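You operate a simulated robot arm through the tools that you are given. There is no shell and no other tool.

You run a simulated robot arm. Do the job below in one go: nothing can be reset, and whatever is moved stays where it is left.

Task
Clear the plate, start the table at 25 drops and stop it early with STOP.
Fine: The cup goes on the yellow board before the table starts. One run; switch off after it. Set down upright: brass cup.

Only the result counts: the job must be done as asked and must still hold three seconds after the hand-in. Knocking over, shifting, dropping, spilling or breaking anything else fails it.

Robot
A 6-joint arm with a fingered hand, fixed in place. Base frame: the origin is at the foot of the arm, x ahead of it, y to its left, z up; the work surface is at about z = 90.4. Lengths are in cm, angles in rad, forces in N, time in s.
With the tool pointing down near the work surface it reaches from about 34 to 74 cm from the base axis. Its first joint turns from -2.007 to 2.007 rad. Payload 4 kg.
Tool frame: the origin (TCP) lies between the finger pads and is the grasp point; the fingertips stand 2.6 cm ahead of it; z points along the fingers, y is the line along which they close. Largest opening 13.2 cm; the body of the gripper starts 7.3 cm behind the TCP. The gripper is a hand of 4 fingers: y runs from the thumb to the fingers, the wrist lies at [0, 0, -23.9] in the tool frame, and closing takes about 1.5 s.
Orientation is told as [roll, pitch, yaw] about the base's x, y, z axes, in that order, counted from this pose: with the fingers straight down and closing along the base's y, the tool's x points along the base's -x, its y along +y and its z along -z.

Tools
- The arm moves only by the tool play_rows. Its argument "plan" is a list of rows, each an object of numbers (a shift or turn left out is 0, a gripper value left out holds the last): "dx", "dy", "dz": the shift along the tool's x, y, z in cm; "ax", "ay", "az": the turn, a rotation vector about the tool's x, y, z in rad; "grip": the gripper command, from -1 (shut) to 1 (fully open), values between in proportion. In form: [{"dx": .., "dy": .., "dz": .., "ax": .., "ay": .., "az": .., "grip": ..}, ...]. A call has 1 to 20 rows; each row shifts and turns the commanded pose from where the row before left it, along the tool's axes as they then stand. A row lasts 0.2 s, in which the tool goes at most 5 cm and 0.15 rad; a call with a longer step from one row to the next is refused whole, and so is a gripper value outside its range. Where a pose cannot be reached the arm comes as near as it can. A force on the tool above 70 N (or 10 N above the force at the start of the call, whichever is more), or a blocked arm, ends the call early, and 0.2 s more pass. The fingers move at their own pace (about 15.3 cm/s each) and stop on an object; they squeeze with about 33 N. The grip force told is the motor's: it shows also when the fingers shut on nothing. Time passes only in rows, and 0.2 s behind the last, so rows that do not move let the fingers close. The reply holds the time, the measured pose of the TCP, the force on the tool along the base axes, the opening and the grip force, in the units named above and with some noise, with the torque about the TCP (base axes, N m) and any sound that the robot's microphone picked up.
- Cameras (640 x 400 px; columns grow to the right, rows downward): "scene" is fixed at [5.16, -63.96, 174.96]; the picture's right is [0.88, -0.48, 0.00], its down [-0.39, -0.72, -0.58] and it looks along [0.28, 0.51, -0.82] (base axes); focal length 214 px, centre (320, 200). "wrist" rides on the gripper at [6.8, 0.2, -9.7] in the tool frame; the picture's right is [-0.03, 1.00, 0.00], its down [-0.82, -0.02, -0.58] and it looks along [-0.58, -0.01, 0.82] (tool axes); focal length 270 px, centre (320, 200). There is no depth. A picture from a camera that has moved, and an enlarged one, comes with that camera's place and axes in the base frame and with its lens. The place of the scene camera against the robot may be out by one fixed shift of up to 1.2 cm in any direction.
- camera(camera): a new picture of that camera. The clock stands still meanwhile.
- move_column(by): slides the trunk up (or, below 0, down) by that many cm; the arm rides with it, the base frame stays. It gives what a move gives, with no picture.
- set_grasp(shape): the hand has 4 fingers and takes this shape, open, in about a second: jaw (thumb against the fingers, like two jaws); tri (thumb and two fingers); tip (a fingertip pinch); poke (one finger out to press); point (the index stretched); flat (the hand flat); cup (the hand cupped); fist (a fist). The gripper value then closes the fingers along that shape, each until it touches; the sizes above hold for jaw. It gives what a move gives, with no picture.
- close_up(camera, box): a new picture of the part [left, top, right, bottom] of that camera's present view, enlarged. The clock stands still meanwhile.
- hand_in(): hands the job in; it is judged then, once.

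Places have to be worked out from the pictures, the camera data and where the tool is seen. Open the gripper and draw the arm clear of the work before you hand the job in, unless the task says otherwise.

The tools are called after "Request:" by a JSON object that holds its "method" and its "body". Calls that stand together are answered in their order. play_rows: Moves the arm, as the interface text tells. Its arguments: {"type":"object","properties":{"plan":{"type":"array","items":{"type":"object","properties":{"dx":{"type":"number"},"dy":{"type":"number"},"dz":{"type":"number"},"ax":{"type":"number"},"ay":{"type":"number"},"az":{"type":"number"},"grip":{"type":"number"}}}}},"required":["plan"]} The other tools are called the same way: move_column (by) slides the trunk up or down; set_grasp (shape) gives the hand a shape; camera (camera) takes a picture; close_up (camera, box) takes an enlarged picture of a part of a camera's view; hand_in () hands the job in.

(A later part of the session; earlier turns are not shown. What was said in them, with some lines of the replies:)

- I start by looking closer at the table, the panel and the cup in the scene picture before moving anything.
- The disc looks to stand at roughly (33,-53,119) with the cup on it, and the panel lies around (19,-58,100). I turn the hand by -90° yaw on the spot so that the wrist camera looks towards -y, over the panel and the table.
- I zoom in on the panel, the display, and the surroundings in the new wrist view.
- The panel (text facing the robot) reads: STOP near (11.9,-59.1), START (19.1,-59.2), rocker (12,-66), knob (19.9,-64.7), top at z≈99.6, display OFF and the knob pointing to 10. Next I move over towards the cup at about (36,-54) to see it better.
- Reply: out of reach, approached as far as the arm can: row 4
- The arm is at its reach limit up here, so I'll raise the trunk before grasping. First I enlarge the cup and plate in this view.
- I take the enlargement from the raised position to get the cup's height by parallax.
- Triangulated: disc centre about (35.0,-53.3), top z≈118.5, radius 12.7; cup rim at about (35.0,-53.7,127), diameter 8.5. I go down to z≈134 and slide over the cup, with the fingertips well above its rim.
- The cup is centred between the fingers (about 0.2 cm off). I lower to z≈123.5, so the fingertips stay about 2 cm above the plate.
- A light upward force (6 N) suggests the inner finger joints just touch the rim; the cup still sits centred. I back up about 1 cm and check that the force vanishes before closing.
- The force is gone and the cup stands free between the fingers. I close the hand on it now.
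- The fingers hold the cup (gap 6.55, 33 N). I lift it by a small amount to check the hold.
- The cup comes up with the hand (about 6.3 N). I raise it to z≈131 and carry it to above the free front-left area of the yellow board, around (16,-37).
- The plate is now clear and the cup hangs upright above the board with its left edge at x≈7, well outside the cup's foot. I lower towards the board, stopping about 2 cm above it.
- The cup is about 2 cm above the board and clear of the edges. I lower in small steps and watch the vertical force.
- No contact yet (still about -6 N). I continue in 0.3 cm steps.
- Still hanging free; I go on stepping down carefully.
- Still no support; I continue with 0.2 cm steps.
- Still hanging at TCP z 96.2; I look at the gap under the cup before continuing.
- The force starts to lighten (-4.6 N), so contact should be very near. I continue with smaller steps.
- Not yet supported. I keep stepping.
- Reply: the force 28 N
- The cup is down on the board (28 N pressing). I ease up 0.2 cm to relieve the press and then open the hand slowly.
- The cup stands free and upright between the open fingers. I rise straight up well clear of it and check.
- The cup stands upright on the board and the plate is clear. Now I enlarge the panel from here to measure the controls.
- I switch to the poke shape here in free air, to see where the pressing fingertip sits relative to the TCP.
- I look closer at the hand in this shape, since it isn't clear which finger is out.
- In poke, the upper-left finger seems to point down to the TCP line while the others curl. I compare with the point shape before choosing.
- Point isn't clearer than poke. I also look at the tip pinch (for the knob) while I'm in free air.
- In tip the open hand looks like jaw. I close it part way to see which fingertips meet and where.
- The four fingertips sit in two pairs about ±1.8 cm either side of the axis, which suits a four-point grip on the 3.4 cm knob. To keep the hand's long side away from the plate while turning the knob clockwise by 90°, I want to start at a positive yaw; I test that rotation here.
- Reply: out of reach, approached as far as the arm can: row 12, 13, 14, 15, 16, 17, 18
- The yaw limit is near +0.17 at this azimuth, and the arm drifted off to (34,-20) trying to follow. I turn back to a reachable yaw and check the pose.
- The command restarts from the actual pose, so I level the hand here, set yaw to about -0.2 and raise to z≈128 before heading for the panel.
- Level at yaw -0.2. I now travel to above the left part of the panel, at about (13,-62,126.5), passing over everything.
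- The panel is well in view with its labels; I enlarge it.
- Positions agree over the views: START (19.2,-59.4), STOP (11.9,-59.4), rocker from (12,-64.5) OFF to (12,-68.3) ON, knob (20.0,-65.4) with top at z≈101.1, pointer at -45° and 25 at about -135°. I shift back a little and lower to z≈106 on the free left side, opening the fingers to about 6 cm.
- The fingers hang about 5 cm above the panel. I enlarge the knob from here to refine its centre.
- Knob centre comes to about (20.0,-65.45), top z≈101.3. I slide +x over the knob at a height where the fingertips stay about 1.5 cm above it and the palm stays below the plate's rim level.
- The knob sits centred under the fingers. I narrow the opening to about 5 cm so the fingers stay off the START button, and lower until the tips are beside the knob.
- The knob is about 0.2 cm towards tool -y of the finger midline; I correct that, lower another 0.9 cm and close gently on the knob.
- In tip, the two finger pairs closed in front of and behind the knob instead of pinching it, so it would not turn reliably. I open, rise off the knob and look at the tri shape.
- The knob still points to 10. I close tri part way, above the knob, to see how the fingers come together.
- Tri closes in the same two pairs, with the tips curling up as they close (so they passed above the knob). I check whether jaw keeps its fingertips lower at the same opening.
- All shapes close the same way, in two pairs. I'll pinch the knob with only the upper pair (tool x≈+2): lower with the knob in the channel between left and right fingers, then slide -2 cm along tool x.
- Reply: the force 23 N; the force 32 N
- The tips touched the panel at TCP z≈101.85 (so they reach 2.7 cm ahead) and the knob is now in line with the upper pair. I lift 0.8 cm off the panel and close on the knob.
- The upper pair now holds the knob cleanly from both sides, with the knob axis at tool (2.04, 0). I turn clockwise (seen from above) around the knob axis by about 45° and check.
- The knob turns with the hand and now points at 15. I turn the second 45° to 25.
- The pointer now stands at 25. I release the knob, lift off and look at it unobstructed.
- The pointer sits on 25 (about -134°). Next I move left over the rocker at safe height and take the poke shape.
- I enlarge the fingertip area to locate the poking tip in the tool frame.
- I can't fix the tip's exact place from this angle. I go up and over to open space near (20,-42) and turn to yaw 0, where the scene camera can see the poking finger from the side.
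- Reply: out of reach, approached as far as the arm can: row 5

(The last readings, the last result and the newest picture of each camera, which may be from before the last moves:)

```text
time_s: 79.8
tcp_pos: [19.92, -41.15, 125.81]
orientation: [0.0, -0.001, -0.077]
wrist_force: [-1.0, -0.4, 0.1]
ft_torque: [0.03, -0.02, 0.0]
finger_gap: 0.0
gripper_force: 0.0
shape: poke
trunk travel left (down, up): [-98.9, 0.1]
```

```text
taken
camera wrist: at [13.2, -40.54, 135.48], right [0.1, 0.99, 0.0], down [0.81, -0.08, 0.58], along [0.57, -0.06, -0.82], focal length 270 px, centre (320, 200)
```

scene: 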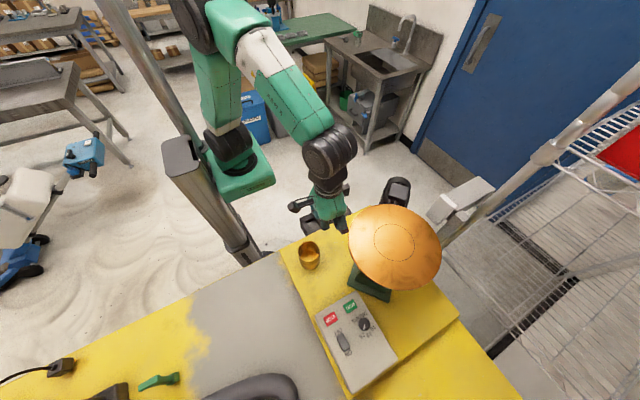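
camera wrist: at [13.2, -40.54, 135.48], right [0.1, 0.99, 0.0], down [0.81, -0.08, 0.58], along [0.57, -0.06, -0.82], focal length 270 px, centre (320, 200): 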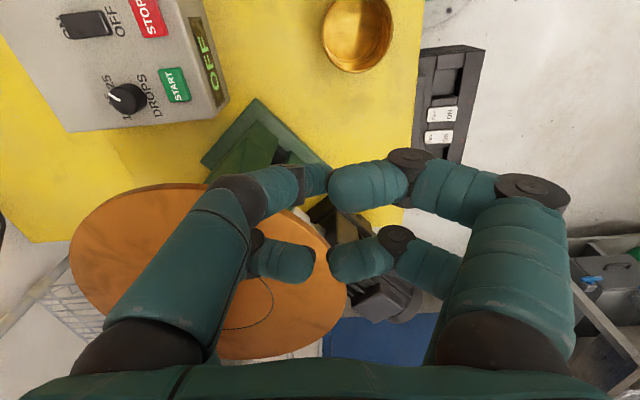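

I enlarge the hand in the scene view.

Request:
{"method": "close_up", "body": {"camera": "scene", "box": [280, 165, 370, 245]}}

Request:
{"method": "close_up", "body": {"camera": "scene", "box": [310, 195, 360, 240]}}

```text
5.00 times, centred on (325, 205) of scene
camera zoom: at [5.16, -63.96, 174.96], right [0.88, -0.48, 0.0], down [-0.39, -0.72, -0.58], along [0.28, 0.51, -0.82], focal length 1072 px, centre (295, 175)
```

zoom: 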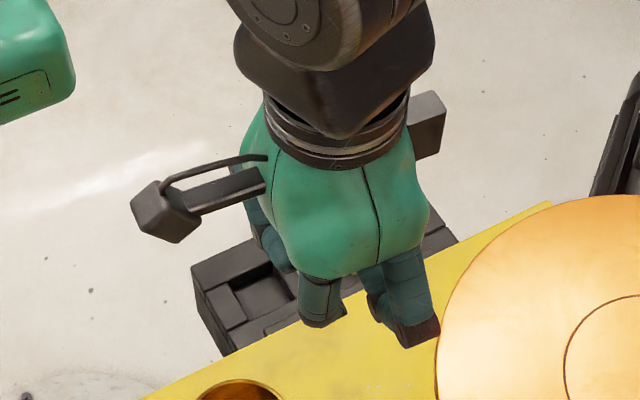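

```text
8.89 times, centred on (335, 218) of scene
camera zoom: at [5.16, -63.96, 174.96], right [0.88, -0.48, 0.0], down [-0.39, -0.72, -0.58], along [0.28, 0.51, -0.82], focal length 1906 px, centre (187, 44)
```

zoom: 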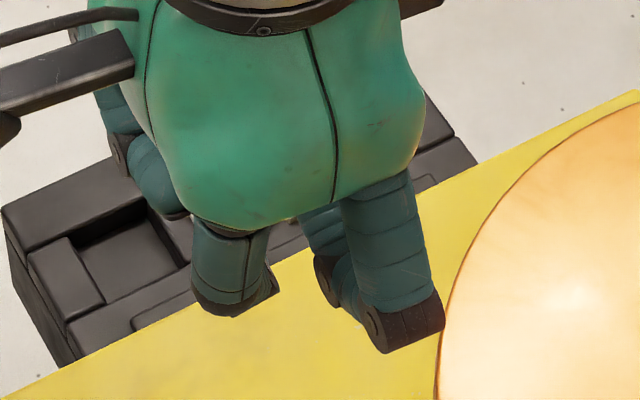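

The palm hides the tip. I tilt the hand by about 0.75 rad in free space, so that the fingers come into side view of the scene camera.

Request:
{"method": "play_rows", "body": {"plan": [{"ax": 0.15}, {"ax": 0.15}, {"ax": 0.15}, {"ax": 0.15}, {"ax": 0.15}, {}]}}

Request:
{"method": "close_up", "body": {"camera": "scene", "box": [280, 165, 400, 255]}}

Request:
{"method": "camera", "body": {"camera": "scene"}}

```text
time_s: 81.2
tcp_pos: [19.83, -41.24, 125.86]
orientation: [-0.747, 0.001, -0.079]
wrist_force: [0.3, 0.1, 0.0]
ft_torque: [0.01, -0.01, -0.02]
finger_gap: 0.0
gripper_force: 0.0
shape: poke
trunk travel left (down, up): [-98.9, 0.1]
```

```text
4.44 times, centred on (340, 210) of scene
camera zoom: at [5.16, -63.96, 174.96], right [0.88, -0.48, 0.0], down [-0.39, -0.72, -0.58], along [0.28, 0.51, -0.82], focal length 953 px, centre (231, 156)
```

zoom: 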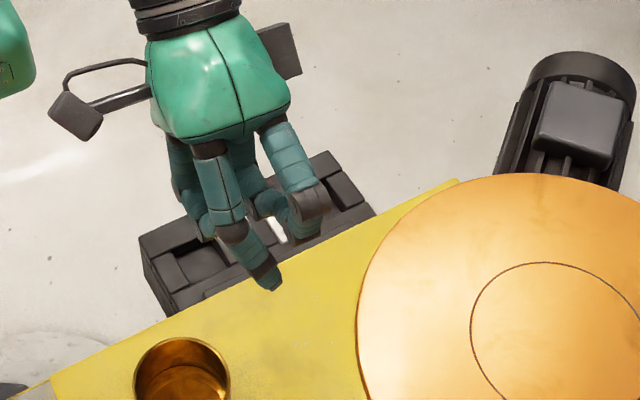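

```text
taken
```

scene: 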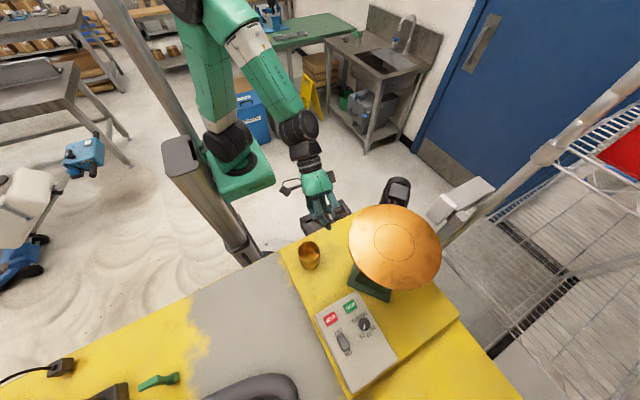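

Now the poking finger shows clearly, and solving its position gives the tip at about tool (0, 0.1, 2.65): on the tool axis, 2.6 cm ahead of the TCP. I straighten the hand again and set yaw to about -0.35, a comfortable angle for the panel.

Request:
{"method": "play_rows", "body": {"plan": [{"ax": -0.15}, {"ax": -0.15}, {"ax": -0.15}, {"ax": -0.15}, {"ax": -0.147}, {"az": 0.135}, {"az": 0.135}, {}]}}

```text
time_s: 83.0
tcp_pos: [19.94, -41.39, 125.94]
orientation: [-0.002, 0.0, -0.349]
wrist_force: [-1.0, 0.0, 0.1]
ft_torque: [0.0, 0.01, 0.03]
finger_gap: 0.0
gripper_force: 0.0
shape: poke
trunk travel left (down, up): [-98.9, 0.1]
```

Level at yaw -0.35. I travel to above the rocker, keeping height until past the plate.

Request:
{"method": "play_rows", "body": {"plan": [{"dx": -0.195, "dy": -4.383}, {"dx": -0.195, "dy": -4.383}, {"dx": -0.195, "dy": -4.383}, {"dx": -0.195, "dy": -4.383, "dz": 1.0}, {"dx": -0.195, "dy": -4.383, "dz": 1.5}, {"dx": -0.195, "dy": -4.383, "dz": 1.5}, {"dz": 4.0}, {"dz": 4.0}, {"dz": 3.0}, {}]}}

Request:
{"method": "camera", "body": {"camera": "wrist"}}

```text
time_s: 85.2
tcp_pos: [11.89, -66.52, 110.9]
orientation: [0.0, 0.0, -0.349]
wrist_force: [0.3, -0.5, 1.1]
ft_torque: [-0.02, 0.02, 0.02]
finger_gap: 0.01
gripper_force: 0.1
shape: poke
trunk travel left (down, up): [-98.9, 0.1]
```

```text
taken
camera wrist: at [5.67, -64.01, 120.64], right [0.37, 0.93, 0.0], down [0.76, -0.3, 0.58], along [0.54, -0.21, -0.82], focal length 270 px, centre (320, 200)
```

wrist: 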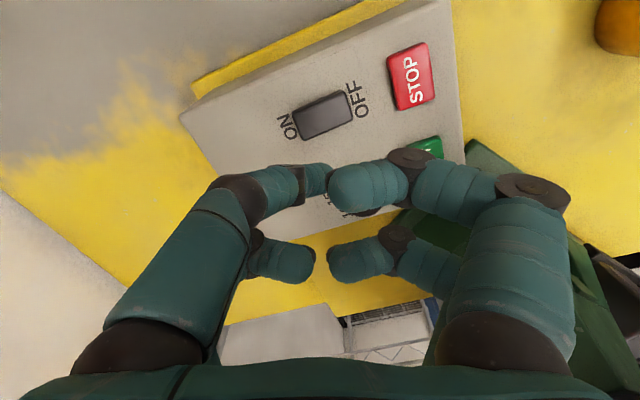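

The tool axis meets the panel right on the rocker's middle. I shift 1.1 cm towards the ON end and go down to just above it.

Request:
{"method": "play_rows", "body": {"plan": [{"dx": -0.43, "dy": -1.0}, {"dz": 2.0}, {"dz": 2.0}, {"dz": 1.5}, {"dz": 0.7}, {}]}}

Request:
{"method": "camera", "body": {"camera": "wrist"}}

Request:
{"method": "close_up", "body": {"camera": "wrist", "box": [220, 80, 420, 230]}}

```text
time_s: 86.6
tcp_pos: [12.08, -67.69, 104.82]
orientation: [-0.002, 0.0, -0.349]
wrist_force: [-0.1, -0.5, -0.6]
ft_torque: [0.04, -0.01, -0.02]
finger_gap: 0.0
gripper_force: 0.0
shape: poke
trunk travel left (down, up): [-98.9, 0.1]
```

```text
taken
camera wrist: at [5.82, -65.16, 114.52], right [0.37, 0.93, 0.0], down [0.76, -0.3, 0.58], along [0.54, -0.21, -0.82], focal length 270 px, centre (320, 200)
```

wrist: 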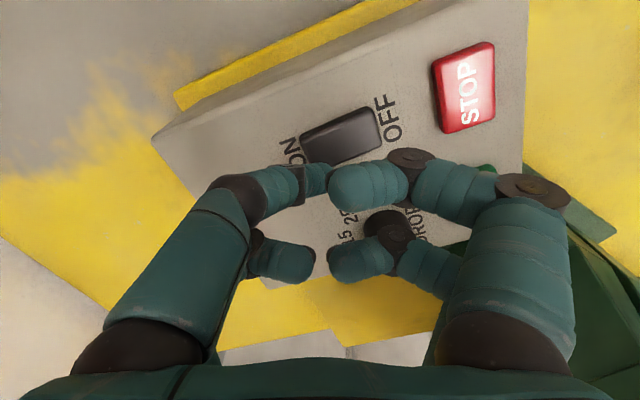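

```text
2.67 times, centred on (320, 155) of wrist
camera zoom: at [5.82, -65.16, 114.52], right [0.37, 0.93, 0.0], down [0.76, -0.3, 0.58], along [0.54, -0.21, -0.82], focal length 721 px, centre (320, 320)
```

zoom: 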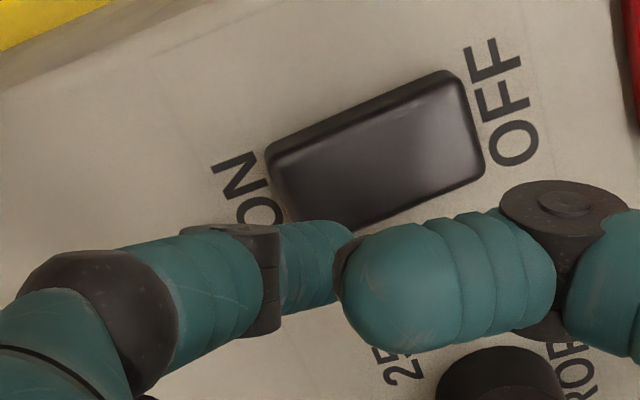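

The tip would land slightly towards +x of the rocker's centreline (x≈11.85), so I correct by 0.3 cm and step down onto the ON end while reading the force.

Request:
{"method": "play_rows", "body": {"plan": [{"dx": 0.3}, {"dz": 0.6}, {"dz": 0.6}, {}]}}

Request:
{"method": "play_rows", "body": {"plan": [{"dz": 0.3}, {}]}}

Request:
{"method": "play_rows", "body": {"plan": [{"dz": 0.3}, {}]}}

```text
time_s: 87.6
tcp_pos: [11.67, -67.73, 103.54]
orientation: [-0.005, -0.002, -0.35]
wrist_force: [0.4, 0.4, -0.3]
ft_torque: [-0.01, 0.01, -0.01]
finger_gap: 0.02
gripper_force: 0.0
shape: poke
trunk travel left (down, up): [-98.9, 0.1]
```

```text
time_s: 88.2
tcp_pos: [11.81, -67.55, 103.2]
orientation: [-0.002, 0.001, -0.349]
wrist_force: [-0.3, -0.4, -1.0]
ft_torque: [0.0, 0.02, 0.01]
finger_gap: 0.01
gripper_force: 0.1
shape: poke
trunk travel left (down, up): [-98.9, 0.1]
```

```text
time_s: 88.8
tcp_pos: [11.78, -67.55, 103.14]
orientation: [-0.003, -0.004, -0.348]
wrist_force: [-0.2, -1.1, 6.4]
ft_torque: [-0.03, -0.01, 0.02]
finger_gap: 0.02
gripper_force: 0.1
shape: poke
trunk travel left (down, up): [-98.9, 0.1]
```

The tip touches the rocker (6 N at tip z≈100.5). I press on in small steps.

Request:
{"method": "play_rows", "body": {"plan": [{"dz": 0.3}, {}]}}

Request:
{"method": "play_rows", "body": {"plan": [{"dz": 0.3}, {}]}}

```text
time_s: 89.4
tcp_pos: [11.77, -67.36, 103.07]
orientation: [-0.009, -0.003, -0.348]
wrist_force: [-1.2, -5.2, 25.8]
ft_torque: [-0.12, 0.06, 0.0]
finger_gap: 0.01
gripper_force: 0.1
shape: poke
trunk travel left (down, up): [-98.9, 0.1]
```

```text
time_s: 90.0
tcp_pos: [11.82, -67.46, 103.04]
orientation: [-0.013, -0.005, -0.348]
wrist_force: [-3.0, -7.8, 36.2]
ft_torque: [-0.17, 0.08, 0.02]
finger_gap: 0.0
gripper_force: 0.0
shape: poke
trunk travel left (down, up): [-98.9, 0.1]
```

The force rises to 36 N with hardly any travel. I look at the rocker before pressing harder.

Request:
{"method": "close_up", "body": {"camera": "wrist", "box": [220, 80, 420, 230]}}

Request:
{"method": "camera", "body": {"camera": "scene"}}

```text
2.67 times, centred on (320, 155) of wrist
camera zoom: at [5.49, -64.9, 112.61], right [0.37, 0.93, -0.01], down [0.76, -0.29, 0.58], along [0.54, -0.22, -0.81], focal length 721 px, centre (320, 320)
```

zoom: 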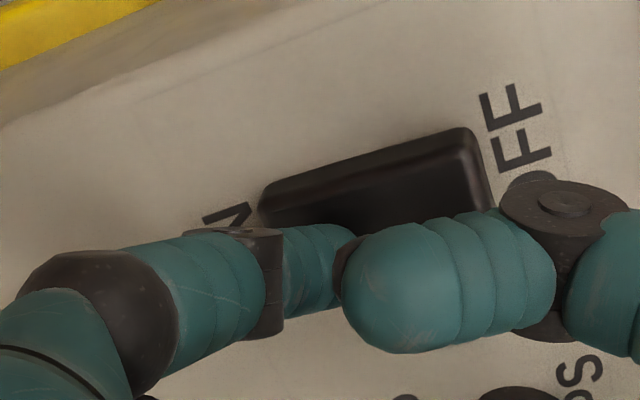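

```text
taken
```

scene: 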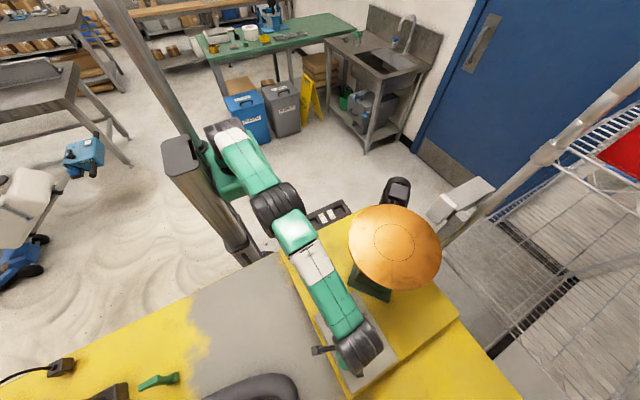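

The rocker's OFF end now looks raised. I lift off and compare.

Request:
{"method": "play_rows", "body": {"plan": [{"dz": -1.0}, {"dz": -2.0}, {"dz": -3.0}, {"dz": -2.0}, {}]}}

Request:
{"method": "close_up", "body": {"camera": "wrist", "box": [180, 0, 460, 175]}}

```text
time_s: 91.2
tcp_pos: [11.55, -67.35, 110.25]
orientation: [0.0, 0.0, -0.348]
wrist_force: [-0.8, -0.8, 0.4]
ft_torque: [-0.01, 0.05, 0.01]
finger_gap: 0.0
gripper_force: 0.1
shape: poke
trunk travel left (down, up): [-98.9, 0.1]
```

```text
2.29 times, centred on (320, 88) of wrist
camera zoom: at [5.4, -64.76, 119.96], right [0.37, 0.93, 0.0], down [0.76, -0.3, 0.58], along [0.54, -0.21, -0.82], focal length 618 px, centre (320, 457)
```

zoom: 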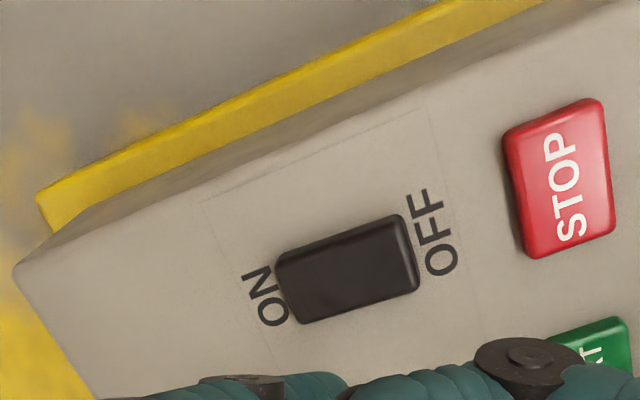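

The OFF end is raised now, so the rocker is at ON. I go back to the viewpoint at about (20,-41) to read the display before starting.

Request:
{"method": "play_rows", "body": {"plan": [{"dz": -3.2}, {"dz": -3.2}, {"dz": -3.2}, {"dz": -2.4}, {"dx": 0.167, "dy": 4.55, "dz": -0.5}, {"dx": 0.167, "dy": 4.55, "dz": -0.5}, {"dx": 0.167, "dy": 4.55, "dz": -0.5}, {"dx": 0.167, "dy": 4.55, "dz": -0.5}, {"dx": 0.167, "dy": 4.55}, {"dx": 0.167, "dy": 4.55}, {}]}}

Request:
{"method": "camera", "body": {"camera": "wrist"}}

Request:
{"method": "close_up", "body": {"camera": "wrist", "box": [20, 0, 240, 180]}}

```text
time_s: 93.6
tcp_pos: [20.06, -41.16, 123.95]
orientation: [-0.002, 0.001, -0.351]
wrist_force: [-0.6, 0.1, -0.2]
ft_torque: [0.0, 0.0, 0.0]
finger_gap: 0.0
gripper_force: 0.1
shape: poke
out of reach, approached as far as the arm can: row 4
trunk travel left (down, up): [-98.9, 0.1]
```

```text
taken
camera wrist: at [13.91, -38.64, 133.68], right [0.37, 0.93, 0.0], down [0.76, -0.3, 0.58], along [0.54, -0.21, -0.82], focal length 270 px, centre (320, 200)
```

wrist: 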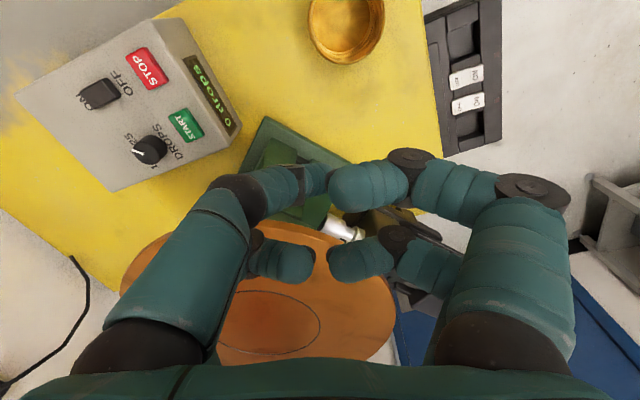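

```text
2.22 times, centred on (130, 90) of wrist
camera zoom: at [13.91, -38.64, 133.68], right [0.37, 0.93, 0.0], down [0.76, -0.3, 0.58], along [0.54, -0.21, -0.82], focal length 601 px, centre (742, 444)
```

zoom: 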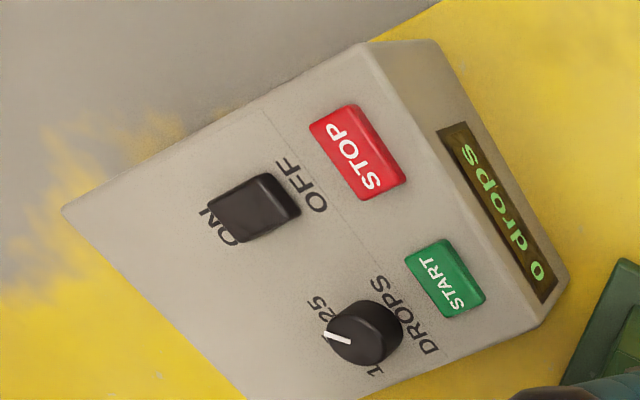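

The display reads "0 drops", so power is on and the knob is at 25. I tilt the hand slightly (leaning away from the plate) and move to above STOP, where there is room to descend.

Request:
{"method": "play_rows", "body": {"plan": [{"ay": -0.1}, {"ay": -0.1}, {"dx": 0.395, "dy": -3.971, "dz": -0.08}, {"dx": 0.395, "dy": -3.971, "dz": -0.08}, {"dx": 0.395, "dy": -3.971, "dz": -0.08}, {"dx": 0.395, "dy": -3.971, "dz": -0.08}, {"dx": 0.395, "dy": -3.971, "dz": -0.08}, {}]}}

Request:
{"method": "camera", "body": {"camera": "wrist"}}

```text
time_s: 95.4
tcp_pos: [11.43, -58.7, 124.3]
orientation: [-0.004, -0.202, -0.347]
wrist_force: [-0.6, -0.6, -0.1]
ft_torque: [-0.01, 0.01, -0.03]
finger_gap: 0.02
gripper_force: 0.0
shape: poke
trunk travel left (down, up): [-98.9, 0.1]
```

```text
taken
camera wrist: at [3.48, -55.63, 132.53], right [0.36, 0.93, 0.0], down [0.64, -0.25, 0.73], along [0.68, -0.26, -0.68], focal length 270 px, centre (320, 200)
```

wrist: 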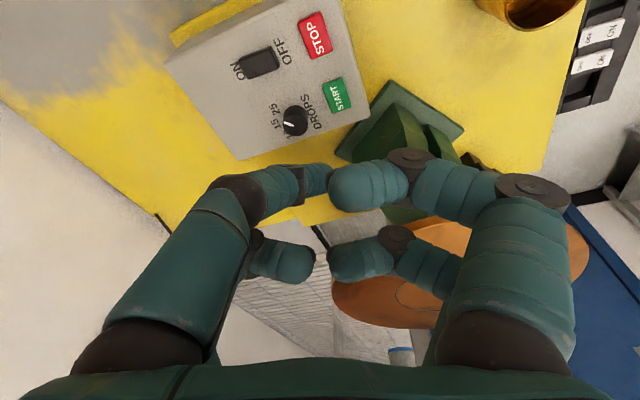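

Position is as planned; STOP lies ahead along the tilted axis. I descend to about 3.5 cm above STOP.

Request:
{"method": "play_rows", "body": {"plan": [{"dx": 0.601, "dy": -0.062, "dz": 2.99}, {"dx": 0.601, "dy": -0.062, "dz": 2.99}, {"dx": 0.601, "dy": -0.062, "dz": 2.99}, {"dx": 0.601, "dy": -0.062, "dz": 2.99}, {"dx": 0.601, "dy": -0.062, "dz": 2.99}, {"dx": 0.601, "dy": -0.062, "dz": 2.99}, {}]}}

Request:
{"method": "camera", "body": {"camera": "wrist"}}

```text
time_s: 97.0
tcp_pos: [11.3, -59.26, 105.91]
orientation: [-0.003, -0.201, -0.347]
wrist_force: [-0.5, -0.2, 0.2]
ft_torque: [0.04, 0.04, -0.01]
finger_gap: 0.0
gripper_force: 0.1
shape: poke
trunk travel left (down, up): [-98.9, 0.1]
```

```text
taken
camera wrist: at [3.4, -56.2, 113.92], right [0.36, 0.93, 0.0], down [0.64, -0.25, 0.73], along [0.68, -0.26, -0.68], focal length 270 px, centre (320, 200)
```

wrist: 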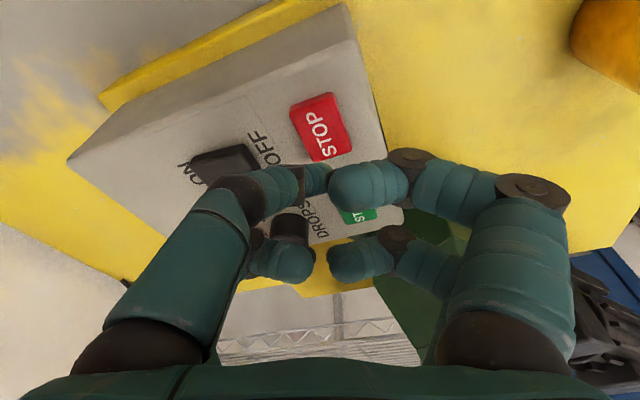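

STOP is confirmed at about (11.8,-59.25). I slide over to hover above START, with the tip about 2.7 cm above it.

Request:
{"method": "play_rows", "body": {"plan": [{"dx": -1.597, "dy": 0.651, "dz": 0.5175}, {"dx": -1.597, "dy": 0.651, "dz": 0.5175}, {"dx": -1.597, "dy": 0.651, "dz": 0.5175}, {"dx": -1.597, "dy": 0.651, "dz": 0.5175}, {}]}}

Request:
{"method": "camera", "body": {"camera": "wrist"}}

Request:
{"method": "close_up", "body": {"camera": "scene", "box": [290, 200, 450, 380]}}

```text
time_s: 98.2
tcp_pos: [18.38, -58.98, 105.13]
orientation: [-0.002, -0.2, -0.349]
wrist_force: [-0.5, -0.4, 0.3]
ft_torque: [0.02, -0.01, -0.01]
finger_gap: 0.0
gripper_force: 0.2
shape: poke
trunk travel left (down, up): [-98.9, 0.1]
```

```text
taken
camera wrist: at [10.48, -55.94, 113.18], right [0.36, 0.93, 0.0], down [0.64, -0.25, 0.73], along [0.68, -0.26, -0.68], focal length 270 px, centre (320, 200)
```

wrist: 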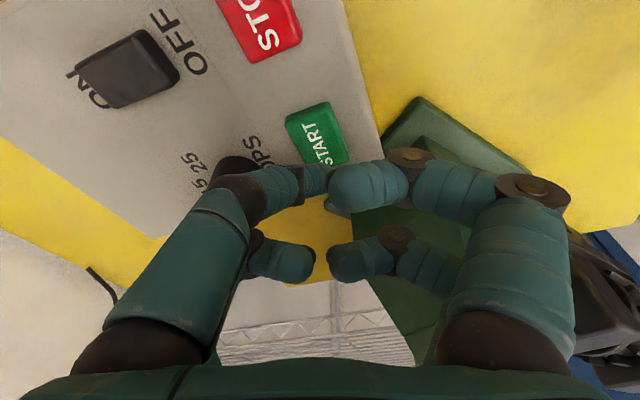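

```text
2.22 times, centred on (370, 290) of scene
camera zoom: at [5.16, -63.96, 174.96], right [0.88, -0.48, 0.0], down [-0.39, -0.72, -0.58], along [0.28, 0.51, -0.82], focal length 477 px, centre (209, 0)
```

zoom: 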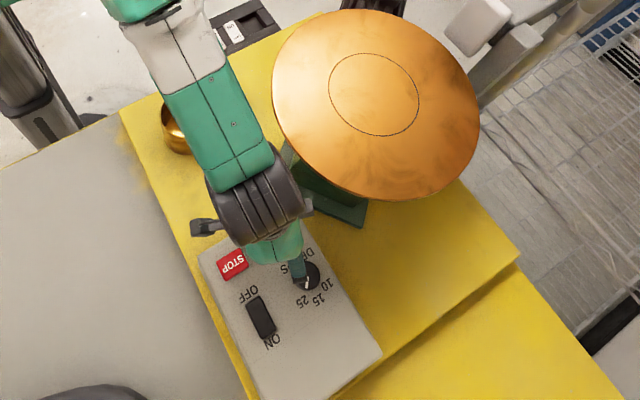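

All clear: the knuckle near the knob is about 8 cm above the panel. I lower to just above START (tip ≈100.3).

Request:
{"method": "play_rows", "body": {"plan": [{"dx": 0.146, "dz": 0.719}, {"dx": 0.146, "dz": 0.719}, {"dx": 0.146, "dz": 0.719}, {}]}}

Request:
{"method": "camera", "body": {"camera": "wrist"}}

```text
time_s: 99.2
tcp_pos: [18.51, -59.24, 102.77]
orientation: [-0.001, -0.2, -0.347]
wrist_force: [-0.8, -0.6, 0.7]
ft_torque: [0.02, 0.01, -0.01]
finger_gap: 0.0
gripper_force: 0.1
shape: poke
trunk travel left (down, up): [-98.9, 0.1]
```

```text
taken
camera wrist: at [10.56, -56.03, 110.95], right [0.36, 0.93, 0.0], down [0.64, -0.25, 0.73], along [0.68, -0.26, -0.68], focal length 270 px, centre (320, 200)
```

wrist: 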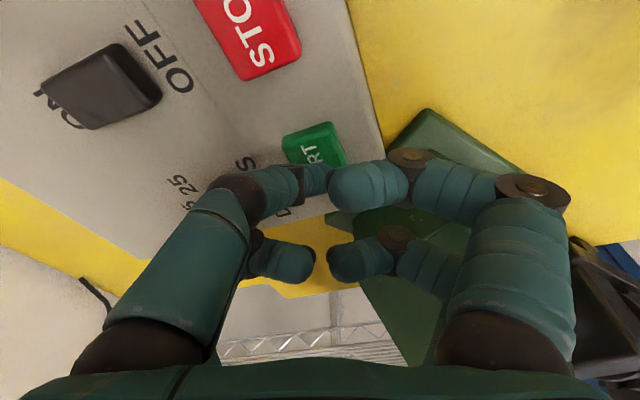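

The tip is in line with START's centre. I now press in small steps and watch force and sound.

Request:
{"method": "play_rows", "body": {"plan": [{"dx": 0.06, "dz": 0.294}, {}]}}

Request:
{"method": "play_rows", "body": {"plan": [{"dx": 0.06, "dz": 0.294}, {}]}}

```text
time_s: 99.8
tcp_pos: [18.37, -59.14, 102.59]
orientation: [-0.005, -0.2, -0.349]
wrist_force: [-0.1, 0.0, 1.5]
ft_torque: [-0.02, 0.0, 0.0]
finger_gap: 0.0
gripper_force: 0.1
shape: poke
trunk travel left (down, up): [-98.9, 0.1]
```

```text
time_s: 100.4
tcp_pos: [18.37, -59.21, 102.28]
orientation: [-0.004, -0.202, -0.347]
wrist_force: [-0.1, -0.6, 2.8]
ft_torque: [-0.04, -0.04, 0.02]
finger_gap: 0.03
gripper_force: 0.0
shape: poke
trunk travel left (down, up): [-98.9, 0.1]
heard: click
```

A click was heard at START with about 3 N. I lift off 1.5 cm and listen for the table.

Request:
{"method": "play_rows", "body": {"plan": [{"dx": -0.149, "dz": -0.735}, {"dx": -0.149, "dz": -0.735}, {}]}}

```text
time_s: 101.2
tcp_pos: [18.48, -59.1, 103.7]
orientation: [-0.003, -0.203, -0.347]
wrist_force: [-0.1, 0.2, -0.3]
ft_torque: [-0.01, 0.02, 0.0]
finger_gap: 0.0
gripper_force: 0.0
shape: poke
trunk travel left (down, up): [-98.9, 0.1]
```

No drop sound yet. I slide over to above STOP, still listening.

Request:
{"method": "play_rows", "body": {"plan": [{"dx": 2.215, "dy": -0.807, "dz": -0.449}, {"dx": 2.215, "dy": -0.807, "dz": -0.449}, {"dx": 2.215, "dy": -0.807, "dz": -0.449}]}}

Request:
{"method": "close_up", "body": {"camera": "scene", "box": [290, 180, 450, 380]}}

Request:
{"method": "camera", "body": {"camera": "wrist"}}

```text
time_s: 102.0
tcp_pos: [11.22, -59.09, 103.81]
orientation: [-0.002, -0.201, -0.35]
wrist_force: [-0.7, -0.2, -0.7]
ft_torque: [0.0, 0.0, -0.02]
finger_gap: 0.0
gripper_force: 0.0
shape: poke
trunk travel left (down, up): [-98.9, 0.1]
```

```text
2.00 times, centred on (370, 280) of scene
camera zoom: at [5.16, -63.96, 174.96], right [0.88, -0.48, 0.0], down [-0.39, -0.72, -0.58], along [0.28, 0.51, -0.82], focal length 429 px, centre (220, 40)
```

zoom: 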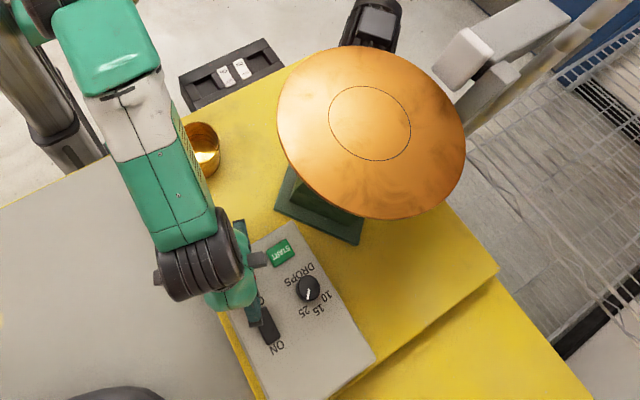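

```text
taken
camera wrist: at [3.32, -56.01, 111.81], right [0.36, 0.93, 0.0], down [0.64, -0.25, 0.73], along [0.68, -0.26, -0.68], focal length 270 px, centre (320, 200)
```

wrist: 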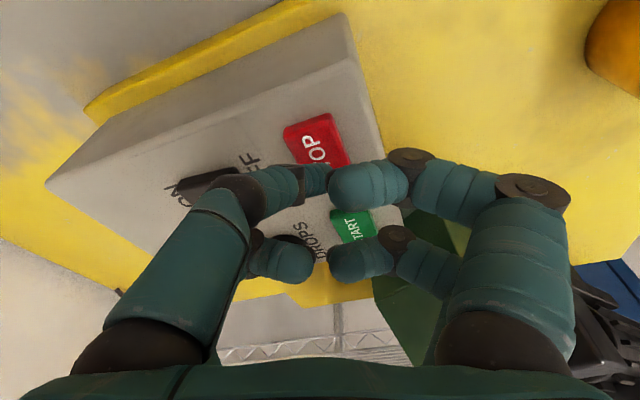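

I wait briefly above STOP and listen for drops.

Request:
{"method": "play_rows", "body": {"plan": [{}, {}, {}]}}

Request:
{"method": "close_up", "body": {"camera": "scene", "box": [290, 180, 450, 380]}}

```text
time_s: 102.8
tcp_pos: [11.24, -59.15, 103.63]
orientation: [-0.002, -0.2, -0.348]
wrist_force: [0.1, 0.1, -0.1]
ft_torque: [0.01, 0.0, 0.02]
finger_gap: 0.0
gripper_force: 0.1
shape: poke
trunk travel left (down, up): [-98.9, 0.1]
```

```text
2.00 times, centred on (370, 280) of scene
camera zoom: at [5.16, -63.96, 174.96], right [0.88, -0.48, 0.0], down [-0.39, -0.72, -0.58], along [0.28, 0.51, -0.82], focal length 429 px, centre (220, 40)
```

zoom: 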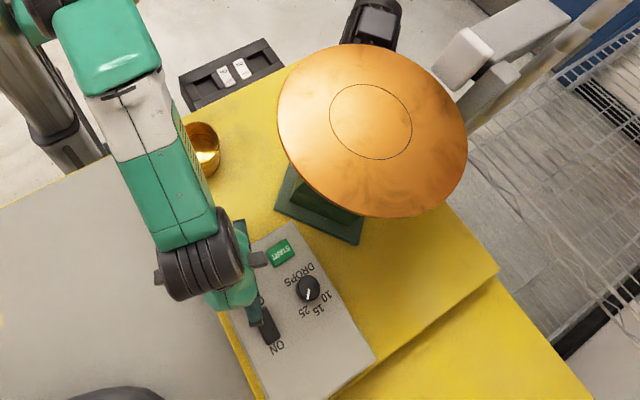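

The plate has visibly moved between the two pictures, so the table is running. I press STOP now.

Request:
{"method": "play_rows", "body": {"plan": [{"dx": 0.144, "dz": 0.71}, {"dx": 0.144, "dz": 0.71}, {"dx": 0.02, "dz": 0.1}]}}

```text
time_s: 103.6
tcp_pos: [11.28, -59.21, 102.27]
orientation: [-0.003, -0.197, -0.35]
wrist_force: [0.7, -0.9, 7.2]
ft_torque: [-0.07, -0.05, 0.01]
finger_gap: 0.0
gripper_force: 0.1
shape: poke
trunk travel left (down, up): [-98.9, 0.1]
heard: click
```

STOP clicked. I lift off and check that the plate stands still.

Request:
{"method": "play_rows", "body": {"plan": [{"dx": -0.149, "dz": -0.735}, {"dx": -0.298, "dz": -1.47}, {"dx": -0.298, "dz": -1.47}]}}

Request:
{"method": "close_up", "body": {"camera": "scene", "box": [290, 180, 450, 380]}}

Request:
{"method": "play_rows", "body": {"plan": [{}, {}]}}

Request:
{"method": "close_up", "body": {"camera": "scene", "box": [290, 180, 450, 380]}}

```text
time_s: 104.4
tcp_pos: [11.44, -59.25, 105.92]
orientation: [-0.001, -0.2, -0.347]
wrist_force: [0.0, -0.3, -0.2]
ft_torque: [0.0, -0.02, 0.0]
finger_gap: 0.0
gripper_force: 0.0
shape: poke
trunk travel left (down, up): [-98.9, 0.1]
```

```text
2.00 times, centred on (370, 280) of scene
camera zoom: at [5.16, -63.96, 174.96], right [0.88, -0.48, 0.0], down [-0.39, -0.72, -0.58], along [0.28, 0.51, -0.82], focal length 429 px, centre (220, 40)
```

zoom: 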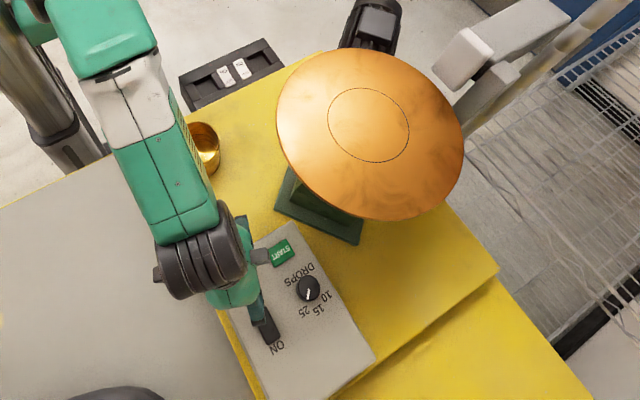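

```text
time_s: 105.0
tcp_pos: [11.45, -59.27, 106.0]
orientation: [-0.001, -0.202, -0.348]
wrist_force: [0.5, -0.1, 0.3]
ft_torque: [0.01, 0.0, -0.04]
finger_gap: 0.02
gripper_force: 0.1
shape: poke
trunk travel left (down, up): [-98.9, 0.1]
```

```text
2.00 times, centred on (370, 280) of scene
camera zoom: at [5.16, -63.96, 174.96], right [0.88, -0.48, 0.0], down [-0.39, -0.72, -0.58], along [0.28, 0.51, -0.82], focal length 429 px, centre (220, 40)
```

zoom: 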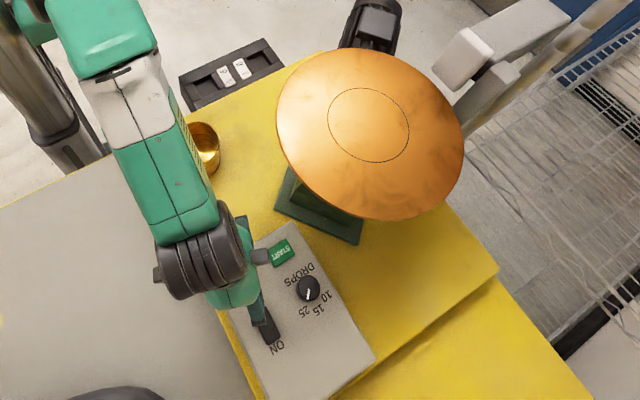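

The plate is at rest at its low position in both pictures: the run is stopped. Before switching off I rise and go back to the viewpoint to read the display.

Request:
{"method": "play_rows", "body": {"plan": [{"dx": -0.596, "dz": -2.94}, {"dx": -0.596, "dz": -2.94}, {"dx": -0.596, "dz": -2.94}, {"dx": -0.596, "dz": -2.94}, {"dx": -0.596, "dz": -2.94}, {"dx": -0.596, "dz": -2.94}, {"dx": -0.344, "dy": 4.02, "dz": 0.07}, {"dx": -0.344, "dy": 4.02, "dz": 0.07}, {"dx": -0.344, "dy": 4.02, "dz": 0.07}, {"dx": -0.344, "dy": 4.02, "dz": 0.07}, {"dx": -0.344, "dy": 4.02, "dz": 0.07}, {"ay": 0.1}, {"ay": 0.1}, {}]}}

Request:
{"method": "camera", "body": {"camera": "wrist"}}

Request:
{"method": "close_up", "body": {"camera": "wrist", "box": [20, 0, 260, 180]}}

```text
time_s: 108.0
tcp_pos: [19.99, -40.76, 124.01]
orientation: [-0.003, 0.001, -0.349]
wrist_force: [0.2, 0.3, 0.6]
ft_torque: [-0.01, 0.03, -0.01]
finger_gap: 0.01
gripper_force: 0.0
shape: poke
trunk travel left (down, up): [-98.9, 0.1]
```

```text
taken
camera wrist: at [13.66, -38.26, 133.62], right [0.37, 0.93, 0.0], down [0.76, -0.3, 0.58], along [0.54, -0.21, -0.82], focal length 270 px, centre (320, 200)
```

wrist: 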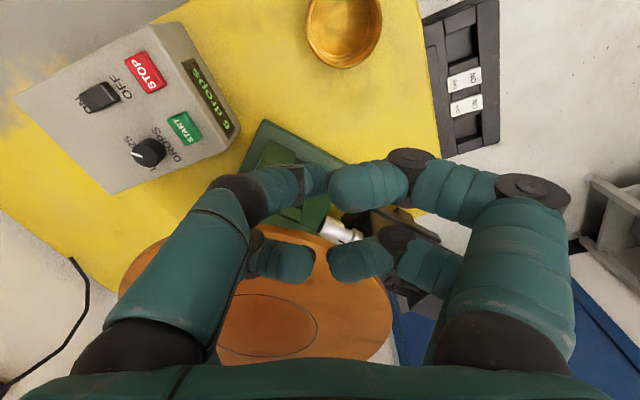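

```text
2.22 times, centred on (140, 90) of wrist
camera zoom: at [13.66, -38.26, 133.62], right [0.37, 0.93, 0.0], down [0.76, -0.3, 0.58], along [0.54, -0.21, -0.82], focal length 601 px, centre (720, 444)
```

zoom: 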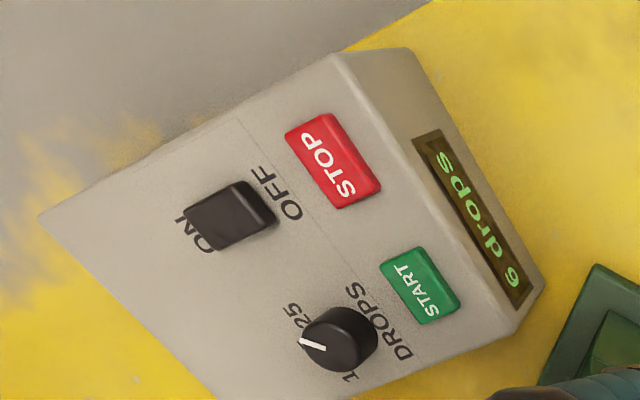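

The display shows "6 drops": started once at 25 and stopped early. Now I go back to the rocker, this time above its raised OFF end at about (11.9,-65.05).

Request:
{"method": "play_rows", "body": {"plan": [{"dx": -0.118, "dy": -4.263}, {"dx": -0.118, "dy": -4.263}, {"dx": -0.118, "dy": -4.263}, {"dx": -0.118, "dy": -4.263, "dz": 0.5}, {"dx": -0.118, "dy": -4.263, "dz": 0.5}, {"dx": -0.118, "dy": -4.263, "dz": 0.5}, {"dz": 4.0}, {"dz": 4.0}, {"dz": 4.0}, {"dz": 3.5}, {"dz": 2.0}, {}]}}

Request:
{"method": "camera", "body": {"camera": "wrist"}}

Request:
{"method": "close_up", "body": {"camera": "wrist", "box": [220, 80, 420, 230]}}

```text
time_s: 110.6
tcp_pos: [11.77, -65.23, 105.27]
orientation: [-0.001, -0.001, -0.351]
wrist_force: [0.0, 0.8, 0.3]
ft_torque: [0.01, 0.0, 0.02]
finger_gap: 0.0
gripper_force: 0.1
shape: poke
trunk travel left (down, up): [-98.9, 0.1]
```

```text
taken
camera wrist: at [5.58, -62.66, 114.88], right [0.37, 0.93, 0.0], down [0.76, -0.3, 0.58], along [0.54, -0.21, -0.82], focal length 270 px, centre (320, 200)
```

wrist: 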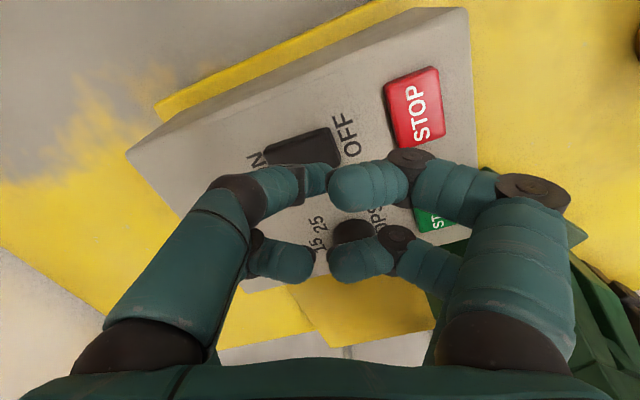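

```text
2.67 times, centred on (320, 155) of wrist
camera zoom: at [5.58, -62.66, 114.88], right [0.37, 0.93, 0.0], down [0.76, -0.3, 0.58], along [0.54, -0.21, -0.82], focal length 721 px, centre (320, 320)
```

zoom: 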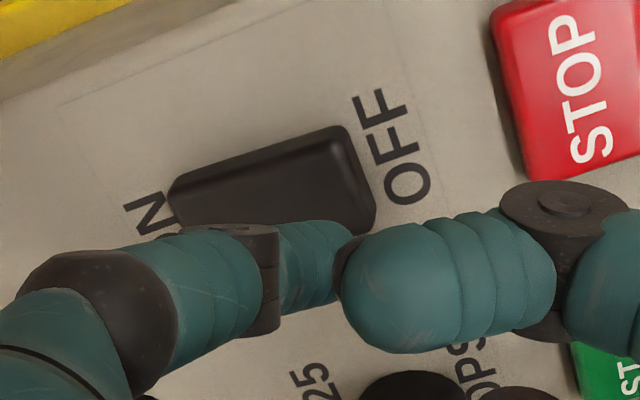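

The tool axis meets the raised OFF end about 0.8 cm in from its edge, mid-width. I lower onto it and press in steps.

Request:
{"method": "play_rows", "body": {"plan": [{"dz": 0.7}, {"dz": 0.7}, {"dz": 0.3}, {}]}}

Request:
{"method": "play_rows", "body": {"plan": [{"dz": 0.3}, {}]}}

Request:
{"method": "play_rows", "body": {"plan": [{"dz": 0.3}, {}]}}

```text
time_s: 111.6
tcp_pos: [11.76, -65.0, 103.3]
orientation: [-0.002, -0.001, -0.351]
wrist_force: [-0.6, -0.4, 2.8]
ft_torque: [-0.02, -0.03, 0.02]
finger_gap: 0.0
gripper_force: 0.1
shape: poke
trunk travel left (down, up): [-98.9, 0.1]
```

```text
time_s: 112.2
tcp_pos: [11.86, -65.16, 103.05]
orientation: [-0.002, 0.0, -0.348]
wrist_force: [0.6, 0.0, 0.2]
ft_torque: [0.03, -0.04, 0.01]
finger_gap: 0.0
gripper_force: 0.2
shape: poke
trunk travel left (down, up): [-98.9, 0.1]
```

```text
time_s: 112.8
tcp_pos: [11.79, -65.08, 103.02]
orientation: [-0.005, -0.002, -0.348]
wrist_force: [-0.3, -2.4, 13.9]
ft_torque: [-0.04, 0.02, -0.01]
finger_gap: 0.01
gripper_force: 0.1
shape: poke
trunk travel left (down, up): [-98.9, 0.1]
```

The force went 2.8 → 0.2 → 14 N: the rocker gave way and bottomed out. I lift off and check its position.

Request:
{"method": "play_rows", "body": {"plan": [{"dz": -1.0}, {"dz": -2.0}, {"dz": -3.0}, {"dz": -1.5}, {}]}}

Request:
{"method": "close_up", "body": {"camera": "wrist", "box": [180, 0, 460, 175]}}

```text
time_s: 114.0
tcp_pos: [11.79, -65.07, 110.33]
orientation: [-0.001, -0.001, -0.348]
wrist_force: [0.0, -0.1, 0.3]
ft_torque: [-0.02, 0.0, 0.02]
finger_gap: 0.0
gripper_force: 0.1
shape: poke
trunk travel left (down, up): [-98.9, 0.1]
```

```text
2.29 times, centred on (320, 88) of wrist
camera zoom: at [5.52, -62.56, 119.95], right [0.37, 0.93, 0.0], down [0.76, -0.3, 0.58], along [0.54, -0.21, -0.82], focal length 618 px, centre (320, 457)
```

zoom: 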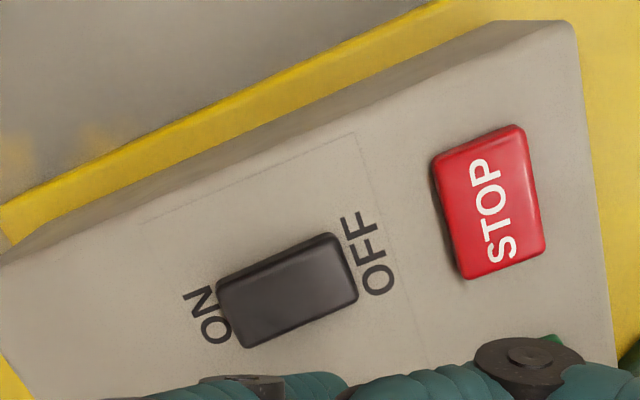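

The ON end stands up again, so it's at OFF. I retreat to the viewpoint and confirm on the display.

Request:
{"method": "play_rows", "body": {"plan": [{"dz": -3.2}, {"dz": -3.2}, {"dz": -3.2}, {"dz": -2.0}, {"dx": 0.1, "dy": 4.3, "dz": -0.5}, {"dx": 0.1, "dy": 4.3, "dz": -0.5}, {"dx": 0.1, "dy": 4.3, "dz": -0.5}, {"dx": 0.1, "dy": 4.3, "dz": -0.5}, {"dx": 0.1, "dy": 4.3}, {"dx": 0.1, "dy": 4.3}, {}]}}

Request:
{"method": "close_up", "body": {"camera": "wrist", "box": [20, 0, 260, 180]}}

Request:
{"method": "camera", "body": {"camera": "scene"}}

```text
time_s: 116.4
tcp_pos: [19.97, -40.59, 123.79]
orientation: [-0.001, 0.001, -0.349]
wrist_force: [-0.7, -0.8, 0.1]
ft_torque: [0.03, -0.01, 0.01]
finger_gap: 0.0
gripper_force: 0.1
shape: poke
trunk travel left (down, up): [-98.9, 0.1]
```

```text
2.22 times, centred on (140, 90) of wrist
camera zoom: at [13.75, -38.01, 133.44], right [0.37, 0.93, 0.0], down [0.76, -0.3, 0.58], along [0.54, -0.21, -0.82], focal length 601 px, centre (720, 444)
```

zoom: 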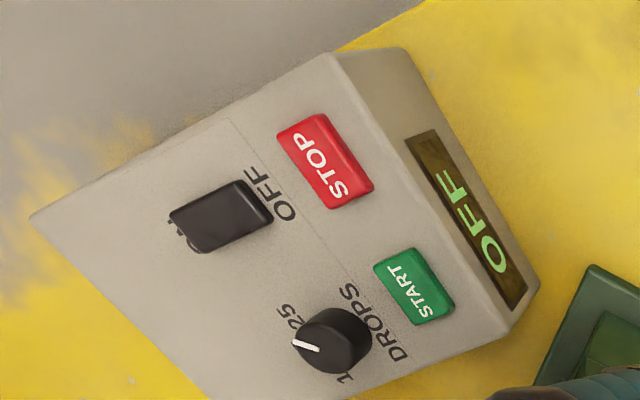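

```text
taken
```

scene: 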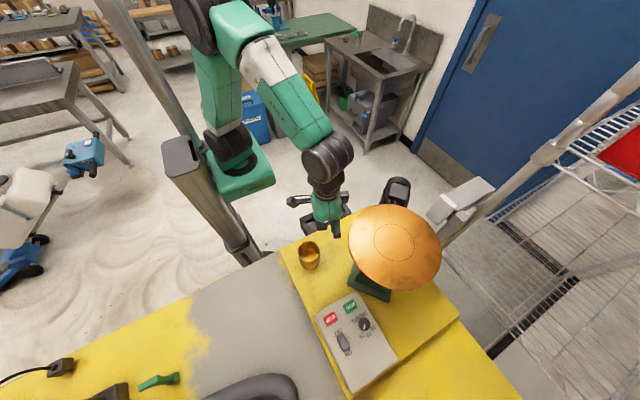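

The display reads OFF, the cup stands upright on the board and the plate is clear. I draw the arm up and back, and open the hand there.

Request:
{"method": "play_rows", "body": {"plan": [{"dz": -4.0}, {"dz": -4.0}, {"dz": -4.0}, {"dz": -4.0}, {"dx": 0.25, "dy": 3.63}, {"dx": 0.25, "dy": 3.63}, {}]}}

Request:
{"method": "set_grasp", "body": {"shape": "jaw"}}

Request:
{"method": "play_rows", "body": {"plan": [{"grip": 1.0}, {"grip": 1.0}, {"grip": 1.0}, {}]}}

Request:
{"method": "camera", "body": {"camera": "scene"}}

Request:
{"method": "camera", "body": {"camera": "wrist"}}

```text
time_s: 118.0
tcp_pos: [22.15, -33.7, 139.66]
orientation: [-0.002, 0.0, -0.348]
wrist_force: [0.2, -0.6, 0.3]
ft_torque: [0.03, -0.01, 0.0]
finger_gap: 0.0
gripper_force: 0.1
shape: poke
trunk travel left (down, up): [-98.9, 0.1]
```

```text
time_s: 118.9
tcp_pos: [22.05, -33.66, 139.66]
orientation: [-0.001, 0.0, -0.349]
wrist_force: [0.3, -0.3, 0.1]
ft_torque: [0.01, -0.02, 0.04]
finger_gap: 13.19
gripper_force: 0.2
shape: jaw
trunk travel left (down, up): [-98.9, 0.1]
```

```text
time_s: 119.9
tcp_pos: [22.15, -33.47, 139.7]
orientation: [0.0, 0.001, -0.349]
wrist_force: [1.4, -0.7, 0.2]
ft_torque: [0.01, -0.01, -0.02]
finger_gap: 13.2
gripper_force: 0.1
shape: jaw
trunk travel left (down, up): [-98.9, 0.1]
```

```text
taken
```

scene: 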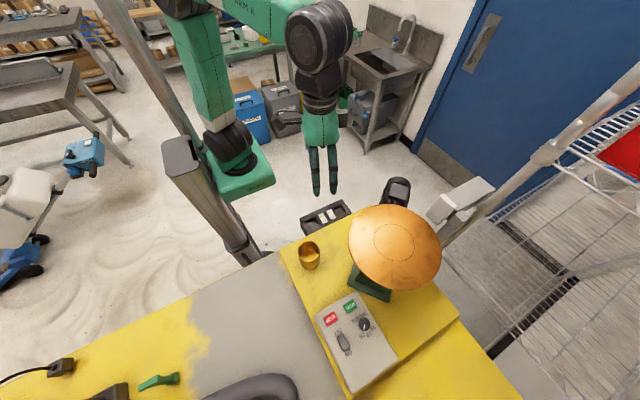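

```text
taken
camera wrist: at [15.87, -31.11, 149.33], right [0.37, 0.93, 0.0], down [0.76, -0.3, 0.58], along [0.54, -0.21, -0.82], focal length 270 px, centre (320, 200)
```

wrist: 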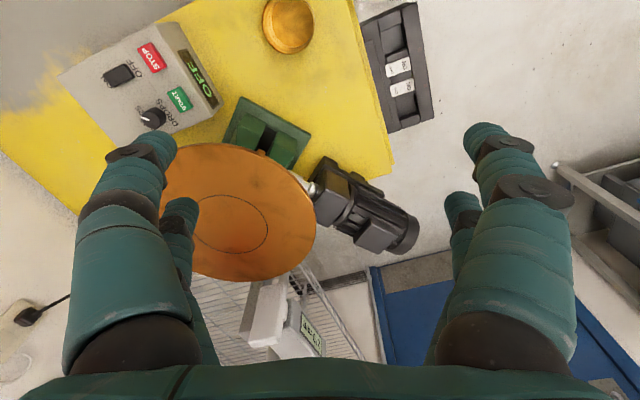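

Everything is in place: the cup stands upright on the yellow board and the plate is empty. The single run was stopped at 6 of 25 drops, the switch is OFF, and the hand is open and clear, so I hand in.

Request:
{"method": "hand_in", "body": {}}

```text
The job is handed in.
```

The job is done and handed in. The drop table ran once, set to 25 drops, and I stopped it early with STOP. The display read 6 drops.

- **Cup:** before the run I moved the brass cup off the plate. It stands upright on the yellow board.
- **Power:** I switched the table off after the run, and the display reads OFF.
- **Arm:** the hand is open and drawn clear of the work.

The last pictures before hand-in showed everything else standing where it was. While lining up on the knob, the fingertips pressed on the control panel with about 31 N. The START button's position, measured afterwards, showed no shift.
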